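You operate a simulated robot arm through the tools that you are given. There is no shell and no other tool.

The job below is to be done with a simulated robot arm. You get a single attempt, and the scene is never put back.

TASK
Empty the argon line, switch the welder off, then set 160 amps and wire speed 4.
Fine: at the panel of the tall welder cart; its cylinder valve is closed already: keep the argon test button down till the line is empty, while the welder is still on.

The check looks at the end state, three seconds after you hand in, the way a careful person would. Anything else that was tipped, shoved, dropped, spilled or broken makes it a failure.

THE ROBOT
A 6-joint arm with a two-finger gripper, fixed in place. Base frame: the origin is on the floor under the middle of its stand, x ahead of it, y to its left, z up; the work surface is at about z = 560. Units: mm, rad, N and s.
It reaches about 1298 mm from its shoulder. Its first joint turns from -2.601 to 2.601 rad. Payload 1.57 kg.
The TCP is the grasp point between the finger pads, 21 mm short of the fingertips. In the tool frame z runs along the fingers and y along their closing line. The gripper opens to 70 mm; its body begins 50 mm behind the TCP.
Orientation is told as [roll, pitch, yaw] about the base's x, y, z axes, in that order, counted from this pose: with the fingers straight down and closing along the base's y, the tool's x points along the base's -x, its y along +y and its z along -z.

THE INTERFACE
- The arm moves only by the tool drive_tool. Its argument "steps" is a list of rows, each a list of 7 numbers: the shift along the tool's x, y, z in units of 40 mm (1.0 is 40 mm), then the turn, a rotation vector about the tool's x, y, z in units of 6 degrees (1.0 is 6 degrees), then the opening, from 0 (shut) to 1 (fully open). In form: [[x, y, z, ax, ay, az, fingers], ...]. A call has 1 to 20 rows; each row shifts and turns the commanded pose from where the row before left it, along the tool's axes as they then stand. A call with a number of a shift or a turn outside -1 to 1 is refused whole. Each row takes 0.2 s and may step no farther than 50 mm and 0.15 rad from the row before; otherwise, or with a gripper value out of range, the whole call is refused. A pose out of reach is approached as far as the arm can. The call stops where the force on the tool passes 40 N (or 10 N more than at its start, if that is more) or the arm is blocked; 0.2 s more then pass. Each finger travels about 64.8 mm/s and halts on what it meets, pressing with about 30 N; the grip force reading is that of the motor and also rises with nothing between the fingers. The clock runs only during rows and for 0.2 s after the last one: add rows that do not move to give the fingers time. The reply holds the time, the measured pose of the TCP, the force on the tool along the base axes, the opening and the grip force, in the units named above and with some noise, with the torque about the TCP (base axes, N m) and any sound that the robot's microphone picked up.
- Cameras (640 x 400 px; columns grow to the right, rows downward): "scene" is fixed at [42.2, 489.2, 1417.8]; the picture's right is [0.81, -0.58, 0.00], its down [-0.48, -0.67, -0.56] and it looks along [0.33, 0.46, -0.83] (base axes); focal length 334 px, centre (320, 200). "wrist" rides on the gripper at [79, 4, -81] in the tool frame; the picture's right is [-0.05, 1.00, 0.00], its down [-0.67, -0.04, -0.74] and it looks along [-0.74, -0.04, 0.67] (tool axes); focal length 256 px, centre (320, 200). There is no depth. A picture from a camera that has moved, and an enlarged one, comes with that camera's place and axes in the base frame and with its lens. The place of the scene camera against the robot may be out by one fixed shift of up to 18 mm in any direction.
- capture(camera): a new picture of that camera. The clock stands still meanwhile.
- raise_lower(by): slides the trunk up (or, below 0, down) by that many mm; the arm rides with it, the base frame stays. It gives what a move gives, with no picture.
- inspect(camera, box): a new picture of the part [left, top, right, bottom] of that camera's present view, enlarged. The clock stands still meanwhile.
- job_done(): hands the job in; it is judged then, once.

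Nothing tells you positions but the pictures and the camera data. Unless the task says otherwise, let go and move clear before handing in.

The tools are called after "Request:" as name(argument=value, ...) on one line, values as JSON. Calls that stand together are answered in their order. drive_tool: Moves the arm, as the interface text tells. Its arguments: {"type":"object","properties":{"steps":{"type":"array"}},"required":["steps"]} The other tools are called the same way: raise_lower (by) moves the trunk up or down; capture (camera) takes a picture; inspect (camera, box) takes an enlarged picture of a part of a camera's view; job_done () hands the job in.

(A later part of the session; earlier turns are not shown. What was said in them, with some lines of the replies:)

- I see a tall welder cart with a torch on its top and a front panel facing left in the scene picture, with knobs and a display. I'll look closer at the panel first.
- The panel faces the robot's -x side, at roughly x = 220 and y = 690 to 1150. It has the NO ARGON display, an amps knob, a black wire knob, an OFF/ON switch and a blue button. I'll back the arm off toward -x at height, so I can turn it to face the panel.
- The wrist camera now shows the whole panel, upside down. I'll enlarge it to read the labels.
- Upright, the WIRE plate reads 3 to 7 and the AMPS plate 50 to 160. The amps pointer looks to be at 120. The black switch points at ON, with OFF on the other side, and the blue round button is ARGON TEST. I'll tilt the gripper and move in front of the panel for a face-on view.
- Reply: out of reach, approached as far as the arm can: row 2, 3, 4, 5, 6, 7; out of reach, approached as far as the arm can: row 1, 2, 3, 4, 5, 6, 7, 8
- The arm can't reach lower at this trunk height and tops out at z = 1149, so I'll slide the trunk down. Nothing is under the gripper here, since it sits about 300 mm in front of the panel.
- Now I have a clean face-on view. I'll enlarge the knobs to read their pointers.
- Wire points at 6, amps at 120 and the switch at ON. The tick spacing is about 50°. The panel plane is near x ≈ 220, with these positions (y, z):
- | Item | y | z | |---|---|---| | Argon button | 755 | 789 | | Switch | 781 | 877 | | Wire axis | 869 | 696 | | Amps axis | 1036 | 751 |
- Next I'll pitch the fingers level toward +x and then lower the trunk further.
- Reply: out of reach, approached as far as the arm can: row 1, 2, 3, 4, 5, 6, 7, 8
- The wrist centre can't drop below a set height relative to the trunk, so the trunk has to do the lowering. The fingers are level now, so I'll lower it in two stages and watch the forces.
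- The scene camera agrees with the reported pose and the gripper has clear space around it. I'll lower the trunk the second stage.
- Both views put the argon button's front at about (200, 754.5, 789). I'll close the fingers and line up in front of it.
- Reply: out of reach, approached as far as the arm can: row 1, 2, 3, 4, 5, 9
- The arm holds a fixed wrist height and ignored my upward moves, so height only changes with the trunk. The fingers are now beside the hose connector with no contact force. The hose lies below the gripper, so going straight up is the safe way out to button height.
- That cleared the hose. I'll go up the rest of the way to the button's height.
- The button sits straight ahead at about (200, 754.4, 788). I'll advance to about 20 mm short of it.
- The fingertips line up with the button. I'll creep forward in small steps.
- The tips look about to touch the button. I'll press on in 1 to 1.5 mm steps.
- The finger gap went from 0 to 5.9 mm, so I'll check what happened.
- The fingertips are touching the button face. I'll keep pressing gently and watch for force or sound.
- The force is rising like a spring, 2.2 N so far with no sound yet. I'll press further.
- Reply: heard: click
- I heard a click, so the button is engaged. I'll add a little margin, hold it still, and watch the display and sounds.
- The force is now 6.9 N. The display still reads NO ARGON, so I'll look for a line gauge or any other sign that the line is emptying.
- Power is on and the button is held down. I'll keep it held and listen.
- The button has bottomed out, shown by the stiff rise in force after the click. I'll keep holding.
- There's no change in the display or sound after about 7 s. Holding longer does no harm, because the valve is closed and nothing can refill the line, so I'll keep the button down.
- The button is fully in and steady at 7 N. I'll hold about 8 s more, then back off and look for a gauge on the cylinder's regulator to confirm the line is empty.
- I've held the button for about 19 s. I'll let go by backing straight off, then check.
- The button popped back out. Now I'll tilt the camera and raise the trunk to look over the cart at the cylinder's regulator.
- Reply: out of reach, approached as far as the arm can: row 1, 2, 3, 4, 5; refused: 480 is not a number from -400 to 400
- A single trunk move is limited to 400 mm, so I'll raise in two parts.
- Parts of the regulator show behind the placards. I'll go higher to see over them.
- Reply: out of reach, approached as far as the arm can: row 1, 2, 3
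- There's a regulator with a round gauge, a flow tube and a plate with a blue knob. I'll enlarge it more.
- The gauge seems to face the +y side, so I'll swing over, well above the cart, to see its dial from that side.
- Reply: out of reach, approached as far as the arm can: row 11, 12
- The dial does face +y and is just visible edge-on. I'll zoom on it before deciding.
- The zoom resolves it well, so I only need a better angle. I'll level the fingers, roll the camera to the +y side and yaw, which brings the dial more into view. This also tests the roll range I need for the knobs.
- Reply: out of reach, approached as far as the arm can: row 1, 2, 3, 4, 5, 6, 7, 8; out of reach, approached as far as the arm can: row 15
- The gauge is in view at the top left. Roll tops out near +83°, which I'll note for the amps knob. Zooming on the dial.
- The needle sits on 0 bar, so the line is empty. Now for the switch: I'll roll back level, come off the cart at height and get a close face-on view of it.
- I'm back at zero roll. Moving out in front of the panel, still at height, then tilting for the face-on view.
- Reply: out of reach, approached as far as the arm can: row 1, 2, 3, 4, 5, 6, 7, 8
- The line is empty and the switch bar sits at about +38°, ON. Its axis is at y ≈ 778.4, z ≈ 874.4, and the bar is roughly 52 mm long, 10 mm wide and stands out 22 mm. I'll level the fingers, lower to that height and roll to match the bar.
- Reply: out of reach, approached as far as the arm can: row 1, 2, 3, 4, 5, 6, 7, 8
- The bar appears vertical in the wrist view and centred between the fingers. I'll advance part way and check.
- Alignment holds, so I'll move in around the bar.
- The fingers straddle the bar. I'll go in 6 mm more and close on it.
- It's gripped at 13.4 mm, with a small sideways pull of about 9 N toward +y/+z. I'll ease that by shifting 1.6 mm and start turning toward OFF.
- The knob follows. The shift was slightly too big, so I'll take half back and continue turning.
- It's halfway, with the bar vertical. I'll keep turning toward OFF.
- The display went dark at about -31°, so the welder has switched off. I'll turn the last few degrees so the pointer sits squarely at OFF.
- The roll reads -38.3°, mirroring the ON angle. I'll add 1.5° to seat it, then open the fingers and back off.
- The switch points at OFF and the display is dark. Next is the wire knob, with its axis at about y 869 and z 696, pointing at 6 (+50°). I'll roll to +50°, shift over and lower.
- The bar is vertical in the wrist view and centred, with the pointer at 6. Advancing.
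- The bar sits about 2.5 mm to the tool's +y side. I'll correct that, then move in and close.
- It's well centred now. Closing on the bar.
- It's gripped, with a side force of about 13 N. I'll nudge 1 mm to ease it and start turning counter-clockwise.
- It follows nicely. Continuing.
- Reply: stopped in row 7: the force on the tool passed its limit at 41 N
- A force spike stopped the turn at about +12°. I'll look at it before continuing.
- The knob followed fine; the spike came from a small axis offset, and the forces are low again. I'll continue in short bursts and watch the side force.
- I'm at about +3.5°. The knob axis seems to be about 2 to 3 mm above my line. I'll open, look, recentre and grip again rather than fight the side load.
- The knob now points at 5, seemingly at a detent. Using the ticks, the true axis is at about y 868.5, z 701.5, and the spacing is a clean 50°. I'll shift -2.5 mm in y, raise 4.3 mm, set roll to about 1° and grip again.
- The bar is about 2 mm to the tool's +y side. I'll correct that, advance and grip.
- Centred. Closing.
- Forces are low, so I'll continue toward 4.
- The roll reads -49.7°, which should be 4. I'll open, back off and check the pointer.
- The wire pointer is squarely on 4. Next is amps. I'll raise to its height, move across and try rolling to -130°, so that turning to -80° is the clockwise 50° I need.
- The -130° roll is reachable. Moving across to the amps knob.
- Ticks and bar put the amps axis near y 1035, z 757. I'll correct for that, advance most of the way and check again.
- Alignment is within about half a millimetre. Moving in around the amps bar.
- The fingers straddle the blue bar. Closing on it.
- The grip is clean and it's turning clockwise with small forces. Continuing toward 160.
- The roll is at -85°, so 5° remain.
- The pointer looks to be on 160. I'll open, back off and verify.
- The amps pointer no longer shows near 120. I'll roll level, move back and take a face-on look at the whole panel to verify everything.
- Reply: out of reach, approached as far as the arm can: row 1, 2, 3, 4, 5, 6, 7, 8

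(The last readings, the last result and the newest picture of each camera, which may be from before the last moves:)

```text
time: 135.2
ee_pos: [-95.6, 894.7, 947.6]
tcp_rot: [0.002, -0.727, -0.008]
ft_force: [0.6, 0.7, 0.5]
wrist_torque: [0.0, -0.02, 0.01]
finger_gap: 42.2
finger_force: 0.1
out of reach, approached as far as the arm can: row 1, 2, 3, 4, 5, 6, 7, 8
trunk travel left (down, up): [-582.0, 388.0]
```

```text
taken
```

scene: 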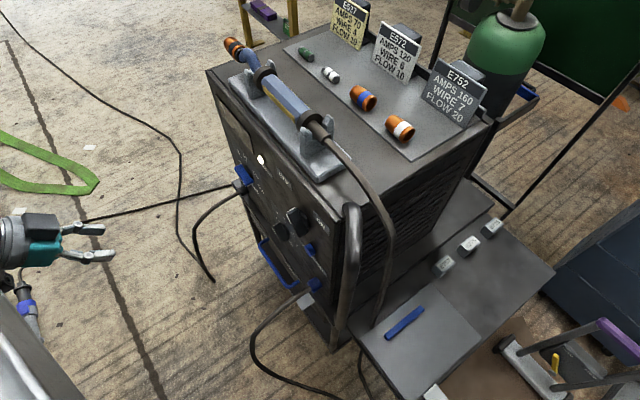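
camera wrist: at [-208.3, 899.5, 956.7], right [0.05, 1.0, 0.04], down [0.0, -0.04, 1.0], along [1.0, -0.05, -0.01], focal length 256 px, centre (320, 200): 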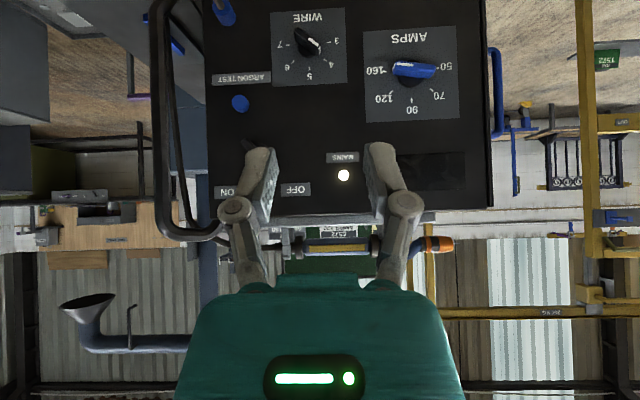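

Request:
inspect(camera="wrist", box=[355, 10, 475, 130])

Request:
inspect(camera="wrist", box=[205, 0, 355, 100])

Request:
inspect(camera="scene", box=[210, 130, 370, 270])

```text
3.33 times, centred on (415, 70) of wrist
camera zoom: at [-208.3, 899.5, 956.7], right [0.05, 1.0, 0.04], down [0.0, -0.04, 1.0], along [1.0, -0.05, -0.01], focal length 853 px, centre (3, 633)
```

zoom: 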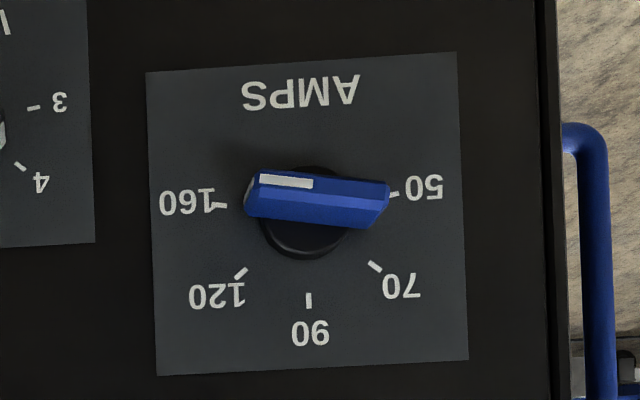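

```text
4.00 times, centred on (280, 50) of wrist
camera zoom: at [-208.3, 899.5, 956.7], right [0.05, 1.0, 0.04], down [0.0, -0.04, 1.0], along [1.0, -0.05, -0.01], focal length 1024 px, centre (480, 800)
```

zoom: 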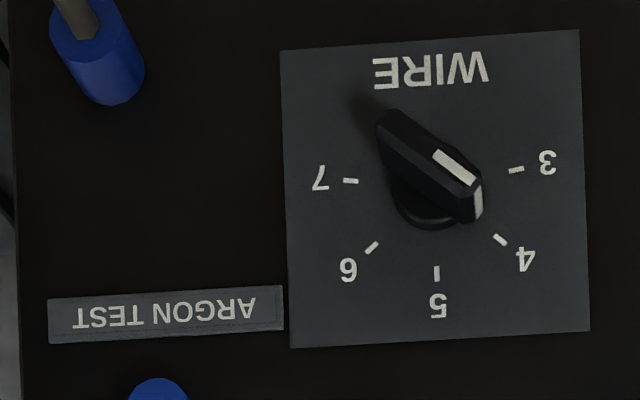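

```text
2.86 times, centred on (290, 200) of scene
camera zoom: at [42.2, 489.2, 1417.8], right [0.81, -0.58, 0.0], down [-0.48, -0.67, -0.56], along [0.33, 0.46, -0.83], focal length 955 px, centre (406, 200)
```

zoom: 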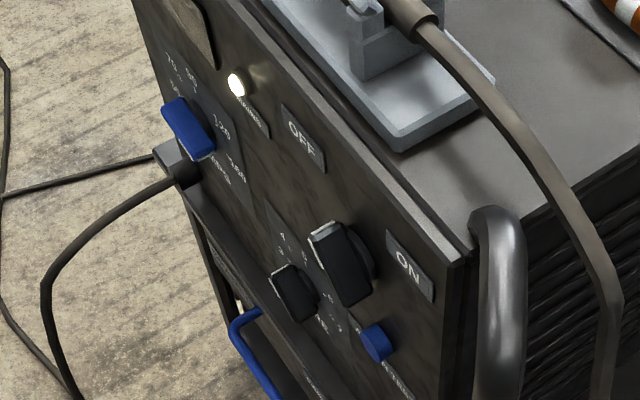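

Everything checks out:
- **Amps:** the pointer is on 160.
- **Wire:** the pointer is on 4.
- **Switch:** it points at OFF and the display is dark.
- **Argon line:** the gauge read 0 bar before I switched off.

The gripper is open and clear of the cart, and the cables, torch and items on top look unchanged, so I'm handing in.

Request:
job_done()

```text
The job is handed in.
```

The job is handed in. The argon line is empty, the welder is off, and the panel is set to 160 amps and wire speed 4.

- **Argon line:** I held the test button down for about 19 seconds with the welder still on. The regulator gauge then read 0 bar. I had not read the gauge beforehand, so I can't say what pressure it started from.
- **Welder:** the switch points at OFF and the display went dark. The MAINS lamp stays lit; I take it to show the incoming supply rather than the welder itself.
- **Settings:** the amps pointer is on 160 and the wire pointer is on 4, both checked in a face-on view after I let go.

The force limit stopped the arm once while I was turning the wire knob. I let go, lined up again and finished the turn without trouble. The gripper is open and clear of the cart, and in the last pictures nothing else looked moved.
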